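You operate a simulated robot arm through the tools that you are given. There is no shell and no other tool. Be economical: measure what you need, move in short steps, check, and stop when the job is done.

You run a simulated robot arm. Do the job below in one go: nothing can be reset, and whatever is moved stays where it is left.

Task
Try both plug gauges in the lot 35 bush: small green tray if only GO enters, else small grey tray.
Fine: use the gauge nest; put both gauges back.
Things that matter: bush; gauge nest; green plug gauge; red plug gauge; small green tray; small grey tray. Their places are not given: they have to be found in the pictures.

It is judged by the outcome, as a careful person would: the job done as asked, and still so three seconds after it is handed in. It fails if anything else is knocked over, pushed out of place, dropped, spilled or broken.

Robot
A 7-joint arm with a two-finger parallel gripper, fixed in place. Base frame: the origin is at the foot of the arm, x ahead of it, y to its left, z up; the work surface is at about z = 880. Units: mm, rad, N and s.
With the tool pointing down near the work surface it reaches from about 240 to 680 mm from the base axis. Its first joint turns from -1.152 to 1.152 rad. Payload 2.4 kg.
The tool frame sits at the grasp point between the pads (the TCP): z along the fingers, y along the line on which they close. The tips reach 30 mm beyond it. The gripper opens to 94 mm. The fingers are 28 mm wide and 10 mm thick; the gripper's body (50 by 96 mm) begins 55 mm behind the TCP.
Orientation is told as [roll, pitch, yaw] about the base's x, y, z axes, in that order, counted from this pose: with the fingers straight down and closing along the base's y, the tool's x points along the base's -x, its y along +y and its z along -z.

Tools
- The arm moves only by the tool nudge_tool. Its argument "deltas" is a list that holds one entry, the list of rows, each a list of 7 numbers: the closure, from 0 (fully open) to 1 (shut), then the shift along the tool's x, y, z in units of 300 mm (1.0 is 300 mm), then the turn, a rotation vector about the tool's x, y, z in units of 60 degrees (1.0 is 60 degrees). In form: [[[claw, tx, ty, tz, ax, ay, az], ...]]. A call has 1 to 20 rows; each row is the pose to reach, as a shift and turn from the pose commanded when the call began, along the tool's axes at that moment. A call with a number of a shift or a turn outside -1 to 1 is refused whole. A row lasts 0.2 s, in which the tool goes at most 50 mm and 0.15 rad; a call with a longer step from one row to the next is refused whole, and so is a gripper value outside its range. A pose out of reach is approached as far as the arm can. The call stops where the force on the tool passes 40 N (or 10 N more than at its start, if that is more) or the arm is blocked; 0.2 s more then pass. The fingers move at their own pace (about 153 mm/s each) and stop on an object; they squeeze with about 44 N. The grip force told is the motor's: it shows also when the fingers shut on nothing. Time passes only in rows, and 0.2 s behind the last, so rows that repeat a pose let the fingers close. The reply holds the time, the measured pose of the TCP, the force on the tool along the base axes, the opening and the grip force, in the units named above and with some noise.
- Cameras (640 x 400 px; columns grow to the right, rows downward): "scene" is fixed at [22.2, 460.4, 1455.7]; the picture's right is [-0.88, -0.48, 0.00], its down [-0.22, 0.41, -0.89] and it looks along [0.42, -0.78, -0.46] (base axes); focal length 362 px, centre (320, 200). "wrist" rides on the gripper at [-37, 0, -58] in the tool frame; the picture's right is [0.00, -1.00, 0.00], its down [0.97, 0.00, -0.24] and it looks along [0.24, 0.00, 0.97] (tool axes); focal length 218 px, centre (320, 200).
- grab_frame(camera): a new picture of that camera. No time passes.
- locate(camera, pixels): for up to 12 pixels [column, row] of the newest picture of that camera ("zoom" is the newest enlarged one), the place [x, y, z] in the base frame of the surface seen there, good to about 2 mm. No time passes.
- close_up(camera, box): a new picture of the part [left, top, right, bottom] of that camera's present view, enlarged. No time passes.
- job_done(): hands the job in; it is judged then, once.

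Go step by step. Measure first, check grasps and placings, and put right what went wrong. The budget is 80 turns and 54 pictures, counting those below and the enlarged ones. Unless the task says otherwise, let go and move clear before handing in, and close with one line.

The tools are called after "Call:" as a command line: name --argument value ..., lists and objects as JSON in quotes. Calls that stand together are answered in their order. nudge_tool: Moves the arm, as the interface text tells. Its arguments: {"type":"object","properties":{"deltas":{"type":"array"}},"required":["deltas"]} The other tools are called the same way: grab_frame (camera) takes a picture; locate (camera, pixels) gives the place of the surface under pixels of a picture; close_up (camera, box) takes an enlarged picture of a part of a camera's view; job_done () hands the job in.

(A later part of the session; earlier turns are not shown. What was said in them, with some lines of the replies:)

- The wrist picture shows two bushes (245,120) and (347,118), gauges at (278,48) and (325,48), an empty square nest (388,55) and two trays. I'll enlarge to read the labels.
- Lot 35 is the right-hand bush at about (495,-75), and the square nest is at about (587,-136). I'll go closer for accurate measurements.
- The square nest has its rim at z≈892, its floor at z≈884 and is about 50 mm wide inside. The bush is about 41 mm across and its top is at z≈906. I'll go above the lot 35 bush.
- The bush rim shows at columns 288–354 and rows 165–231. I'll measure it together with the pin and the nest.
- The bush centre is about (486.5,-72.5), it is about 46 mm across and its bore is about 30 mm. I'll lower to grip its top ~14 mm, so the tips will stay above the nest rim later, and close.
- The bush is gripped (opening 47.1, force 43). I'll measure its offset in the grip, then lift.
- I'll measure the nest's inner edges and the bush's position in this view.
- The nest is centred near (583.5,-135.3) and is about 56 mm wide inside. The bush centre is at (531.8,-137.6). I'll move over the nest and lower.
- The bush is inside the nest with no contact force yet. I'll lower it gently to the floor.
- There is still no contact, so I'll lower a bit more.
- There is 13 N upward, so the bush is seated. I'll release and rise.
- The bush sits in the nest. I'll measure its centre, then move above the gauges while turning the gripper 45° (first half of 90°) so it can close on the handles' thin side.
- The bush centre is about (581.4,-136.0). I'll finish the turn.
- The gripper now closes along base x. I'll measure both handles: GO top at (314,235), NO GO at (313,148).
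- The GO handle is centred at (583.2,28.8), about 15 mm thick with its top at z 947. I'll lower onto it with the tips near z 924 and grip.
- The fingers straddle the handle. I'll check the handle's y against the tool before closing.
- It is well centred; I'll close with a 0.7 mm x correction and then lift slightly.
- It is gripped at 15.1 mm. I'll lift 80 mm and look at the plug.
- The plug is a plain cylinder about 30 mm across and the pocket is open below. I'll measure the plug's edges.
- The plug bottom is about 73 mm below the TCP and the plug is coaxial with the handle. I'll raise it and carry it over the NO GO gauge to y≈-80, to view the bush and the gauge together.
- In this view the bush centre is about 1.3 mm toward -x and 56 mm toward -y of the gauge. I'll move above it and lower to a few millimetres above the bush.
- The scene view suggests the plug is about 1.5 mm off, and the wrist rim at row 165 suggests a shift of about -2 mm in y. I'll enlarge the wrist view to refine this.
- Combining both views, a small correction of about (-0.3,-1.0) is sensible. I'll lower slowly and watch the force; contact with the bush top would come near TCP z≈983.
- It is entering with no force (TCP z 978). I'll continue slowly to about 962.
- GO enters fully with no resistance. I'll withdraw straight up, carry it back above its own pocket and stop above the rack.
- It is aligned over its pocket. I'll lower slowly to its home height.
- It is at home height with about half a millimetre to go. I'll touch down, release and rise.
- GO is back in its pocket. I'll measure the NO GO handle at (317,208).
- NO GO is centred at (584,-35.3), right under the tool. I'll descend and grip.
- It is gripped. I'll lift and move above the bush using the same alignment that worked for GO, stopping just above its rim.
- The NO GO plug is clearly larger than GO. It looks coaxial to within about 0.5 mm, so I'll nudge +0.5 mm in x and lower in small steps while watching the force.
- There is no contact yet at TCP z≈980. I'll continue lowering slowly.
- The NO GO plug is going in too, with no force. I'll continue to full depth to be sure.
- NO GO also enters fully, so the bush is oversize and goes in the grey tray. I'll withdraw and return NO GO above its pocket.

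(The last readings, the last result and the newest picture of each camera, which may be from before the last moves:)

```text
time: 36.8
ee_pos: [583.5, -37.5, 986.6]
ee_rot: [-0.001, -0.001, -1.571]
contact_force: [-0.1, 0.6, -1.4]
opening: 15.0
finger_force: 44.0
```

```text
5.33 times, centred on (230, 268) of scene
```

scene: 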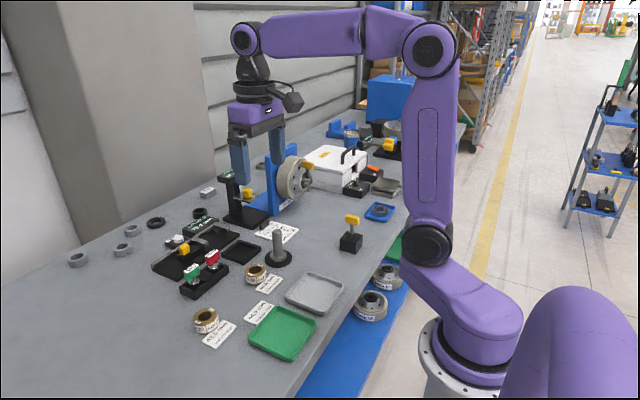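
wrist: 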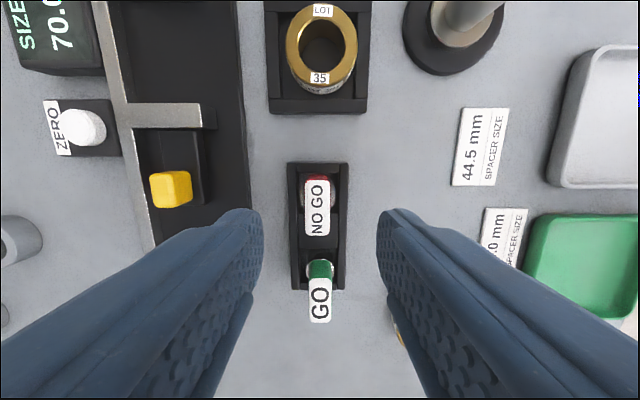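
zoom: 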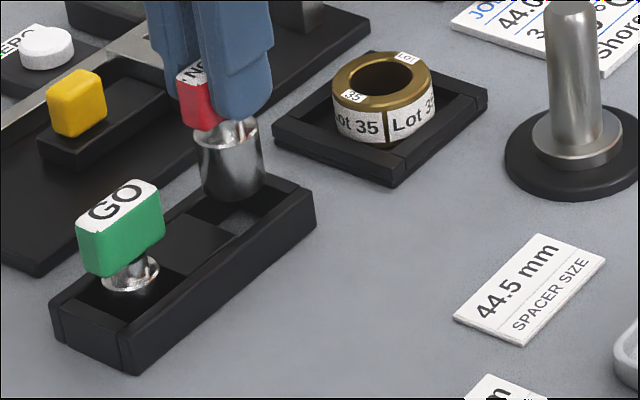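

NO GO is over its pocket. I'll lower it to home height, watching the force.

Call:
nudge_tool --deltas '[[[0.95, 0, 0, 0.03, 0, 0, 0], [0.95, 0, 0, 0.05, 0, 0, 0], [0.95, 0, 0, 0.07, 0, 0, 0], [0.95, 0, 0, 0.09, 0, 0, 0], [0.95, 0, 0, 0.105, 0, 0, 0], [0.95, 0, 0, 0.11, 0, 0, 0], [0.95, 0, 0, 0.11, 0, 0, 0]]]'

```text
time: 38.4
ee_pos: [583.7, -34.7, 955.4]
ee_rot: [0.0, 0.001, -1.572]
contact_force: [0.6, 0.0, -0.9]
opening: 15.2
finger_force: 44.3
```

It is home. I'll release, rise, move above the bush and turn the gripper halfway back.

Call:
nudge_tool --deltas '[[[0.5, 0, 0, 0, 0, 0, 0], [0.5, 0, 0, 0, 0, 0, 0], [0.5, 0, 0, -0.1, 0, 0, 0], [0.5, 0, 0, -0.22, 0, 0, 0], [0.4, 0, 0, -0.34, 0, 0, 0], [0.3, -0.1, 0, -0.34, 0, 0, -0.125], [0.3, -0.2, 0, -0.34, 0, 0, -0.25], [0.3, -0.3, 0, -0.34, 0, 0, -0.375], [0.3, -0.337, -0.005, -0.34, 0, 0, -0.5], [0.3, -0.337, -0.005, -0.34, 0, 0, -0.625], [0.3, -0.337, -0.005, -0.34, 0, 0, -0.75], [0.3, -0.337, -0.005, -0.34, 0, 0, -0.75]]]'

Call:
nudge_tool --deltas '[[[0.3, 0, 0, 0, 0, 0, -0.125], [0.3, 0, 0, 0, 0, 0, -0.25], [0.3, 0, 0, 0, 0, 0, -0.375], [0.3, 0, 0, 0, 0, 0, -0.5], [0.3, 0, 0, 0, 0, 0, -0.625], [0.3, 0, 0, 0, 0, 0, -0.75], [0.3, 0, 0, 0, 0, 0, -0.75]]]'

Call:
grab_frame --camera "wrist"

Call:
close_up --camera "scene" --box '[140, 200, 340, 360]'

```text
time: 41.0
ee_pos: [582.3, -136.3, 1056.2]
ee_rot: [0.001, -0.002, -0.783]
contact_force: [-0.5, 0.4, 0.0]
opening: 66.1
finger_force: 0.1
```

```text
time: 42.6
ee_pos: [583.9, -135.9, 1055.6]
ee_rot: [0.0, 0.0, 0.0]
contact_force: [-0.2, 0.2, -0.1]
opening: 65.9
finger_force: 0.1
```

```text
13 pictures are left
```

wrist: 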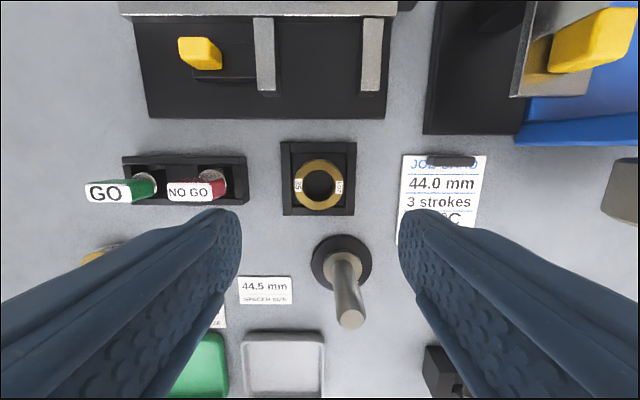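

```text
2.50 times, centred on (240, 280) of scene
```

zoom: 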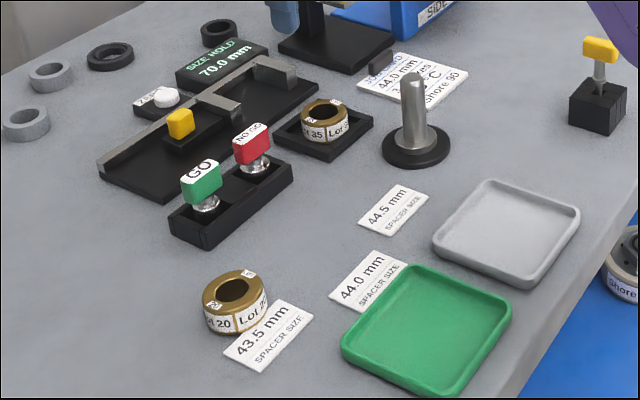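

Both gauges are home and the bush is in the nest. I'll descend, grip the bush and lift it.

Call:
nudge_tool --deltas '[[[0.3, 0, 0, 0.15, 0, 0, 0], [0.3, 0, 0, 0.3, 0, 0, 0], [0.3, 0, 0, 0.4, 0, 0, 0], [0.3, 0, 0, 0.428, 0, 0, 0], [0.3, 0, 0, 0.428, 0, 0, 0], [0.6, 0, 0, 0.428, 0, 0, 0], [0.6, 0, 0, 0.428, 0, 0, 0], [0.6, 0, 0, 0.428, 0, 0, 0]]]'

Call:
locate --camera "wrist" --pixels '[[283, 365], [320, 365], [247, 365], [283, 340]]'

```text
time: 44.4
ee_pos: [581.7, -135.2, 926.7]
ee_rot: [0.002, 0.0, 0.001]
contact_force: [-0.4, -0.3, -0.6]
opening: 46.9
finger_force: 43.9
```

```text
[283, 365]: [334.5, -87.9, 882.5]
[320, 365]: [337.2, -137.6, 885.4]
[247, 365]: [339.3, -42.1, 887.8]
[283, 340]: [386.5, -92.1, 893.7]
```

It is gripped at 46.9 mm. I'll lift 120 mm, carry it to above the grey tray (centre ~(337,-91)), and check.

Call:
nudge_tool --deltas '[[[0.6, 0, 0, -0.06, 0, 0, 0], [0.6, 0, 0, -0.18, 0, 0, 0], [0.6, 0, 0, -0.3, 0, 0, 0], [0.6, 0, 0, -0.4, 0, 0, 0], [0.6, 0.13, 0.024, -0.4, 0, 0, 0], [0.6, 0.26, 0.048, -0.4, 0, 0, 0], [0.6, 0.39, 0.072, -0.4, 0, 0, 0], [0.6, 0.52, 0.096, -0.4, 0, 0, 0], [0.6, 0.65, 0.12, -0.4, 0, 0, 0], [0.6, 0.75, 0.14, -0.4, 0, 0, 0], [0.6, 0.817, 0.148, -0.4, 0, 0, 0], [0.6, 0.817, 0.148, -0.4, 0, 0, 0]]]'

Call:
grab_frame --camera "wrist"

Call:
grab_frame --camera "scene"

```text
time: 47.0
ee_pos: [337.5, -91.6, 1047.3]
ee_rot: [0.0, 0.0, 0.001]
contact_force: [-0.6, -0.3, -2.4]
opening: 47.2
finger_force: 44.6
```

```text
11 pictures are left
```

wrist: 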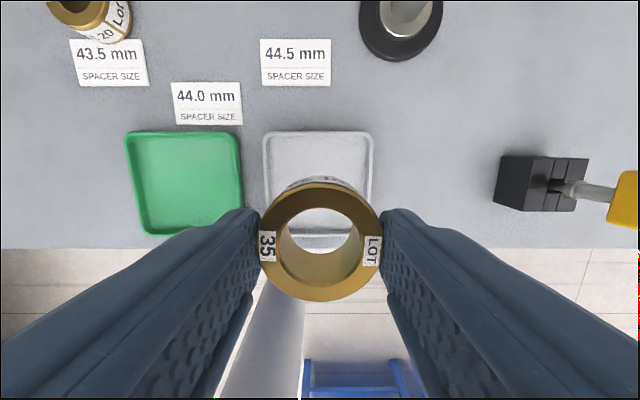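

```text
10 pictures are left
```

scene: 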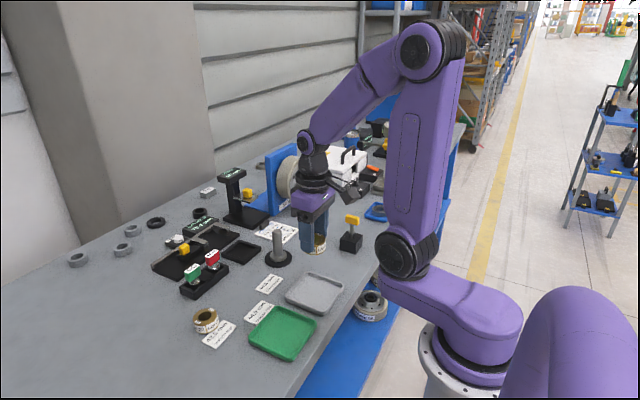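

I'll measure the grey tray's edges in this view.

Call:
locate --camera "wrist" --pixels '[[318, 134], [265, 170], [373, 170], [320, 165], [318, 237], [318, 247], [264, 200], [374, 200]]'

```text
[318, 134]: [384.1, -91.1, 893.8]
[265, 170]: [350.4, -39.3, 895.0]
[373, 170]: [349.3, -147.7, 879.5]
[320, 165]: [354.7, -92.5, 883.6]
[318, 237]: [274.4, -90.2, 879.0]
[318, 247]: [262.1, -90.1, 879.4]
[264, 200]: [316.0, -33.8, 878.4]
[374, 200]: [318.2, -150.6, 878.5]
```

The tray is centred at about (334,-92), with its floor at z≈883. I'll lower with a 2 mm x shift.

Call:
nudge_tool --deltas '[[[0.6, 0.007, 0, 0.13, 0, 0, 0], [0.6, 0.007, 0, 0.26, 0, 0, 0], [0.6, 0.007, 0, 0.35, 0, 0, 0], [0.6, 0.007, 0, 0.385, 0, 0, 0], [0.6, 0.007, 0, 0.395, 0, 0, 0], [0.6, 0.007, 0, 0.4, 0, 0, 0], [0.6, 0.007, 0, 0.4, 0, 0, 0]]]'

```text
time: 48.6
ee_pos: [335.9, -91.6, 927.8]
ee_rot: [-0.001, 0.002, 0.0]
contact_force: [-0.3, 0.3, -2.3]
opening: 47.2
finger_force: 44.0
```

No contact yet, so I'll take small steps down.

Call:
nudge_tool --deltas '[[[0.6, 0, 0, 0.003, 0, 0, 0], [0.6, 0, 0, 0.005, 0, 0, 0]]]'

```text
time: 49.2
ee_pos: [335.1, -91.2, 926.7]
ee_rot: [0.0, 0.0, -0.001]
contact_force: [0.1, -0.4, -2.4]
opening: 46.8
finger_force: 43.5
```

Call:
nudge_tool --deltas '[[[0.6, 0, 0, 0.002, 0, 0, 0], [0.6, 0, 0, 0.004, 0, 0, 0], [0.6, 0, 0, 0.004, 0, 0, 0]]]'

```text
time: 50.0
ee_pos: [335.2, -91.4, 925.6]
ee_rot: [-0.001, -0.003, 0.001]
contact_force: [-1.8, 5.8, 33.4]
opening: 47.2
finger_force: 44.0
```

The bush is seated (33 N). I'll ease off slightly, release and rise clear.

Call:
nudge_tool --deltas '[[[0.6, 0, 0, -0.002, 0, 0, 0], [0.35, 0, 0, -0.002, 0, 0, 0], [0.35, 0, 0, -0.002, 0, 0, 0], [0.35, 0, 0, -0.1, 0, 0, 0], [0.35, 0, 0, -0.25, 0, 0, 0], [0.35, 0, 0, -0.4, 0, 0, 0], [0.35, -0.1, 0, -0.5, 0, 0, 0], [0.35, -0.2, 0, -0.6, 0, 0, 0], [0.35, -0.2, 0, -0.6, 0, 0, 0]]]'

Call:
grab_frame --camera "wrist"

Call:
close_up --camera "scene" --box '[140, 200, 360, 360]'

```text
time: 52.0
ee_pos: [394.9, -93.6, 1104.2]
ee_rot: [0.001, 0.001, 0.0]
contact_force: [-1.0, -0.6, -0.2]
opening: 61.0
finger_force: 0.0
```

```text
9 pictures are left
```

wrist: 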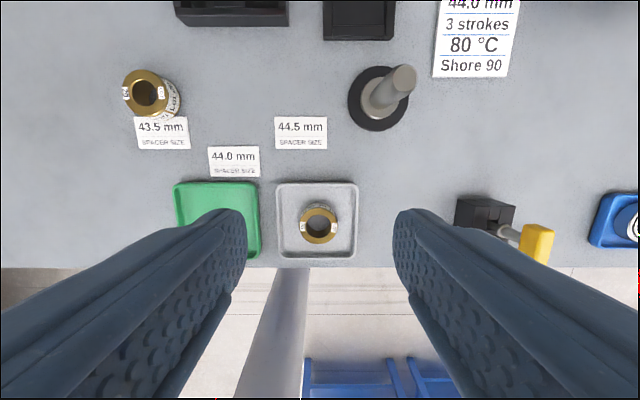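

```text
2.50 times, centred on (250, 280) of scene
```

zoom: 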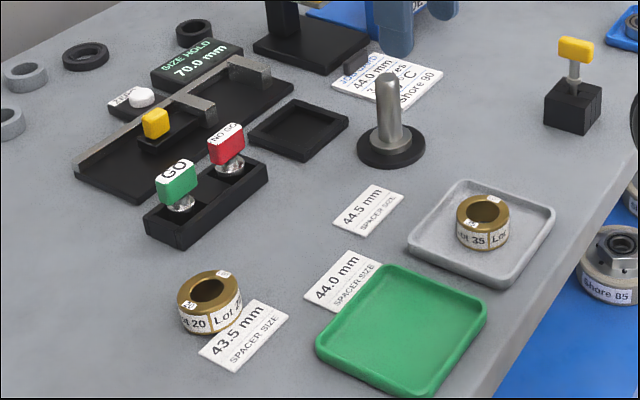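

The lot 35 bush lies flat in the small grey tray, both gauges are back in their pockets, and nothing else has moved. I'm handing in.

Call:
job_done

```text
The job is handed in.
```

Both GO and NO GO entered the lot 35 bush in the gauge nest, so I put the bush in the small grey tray and returned both gauges to their pockets.
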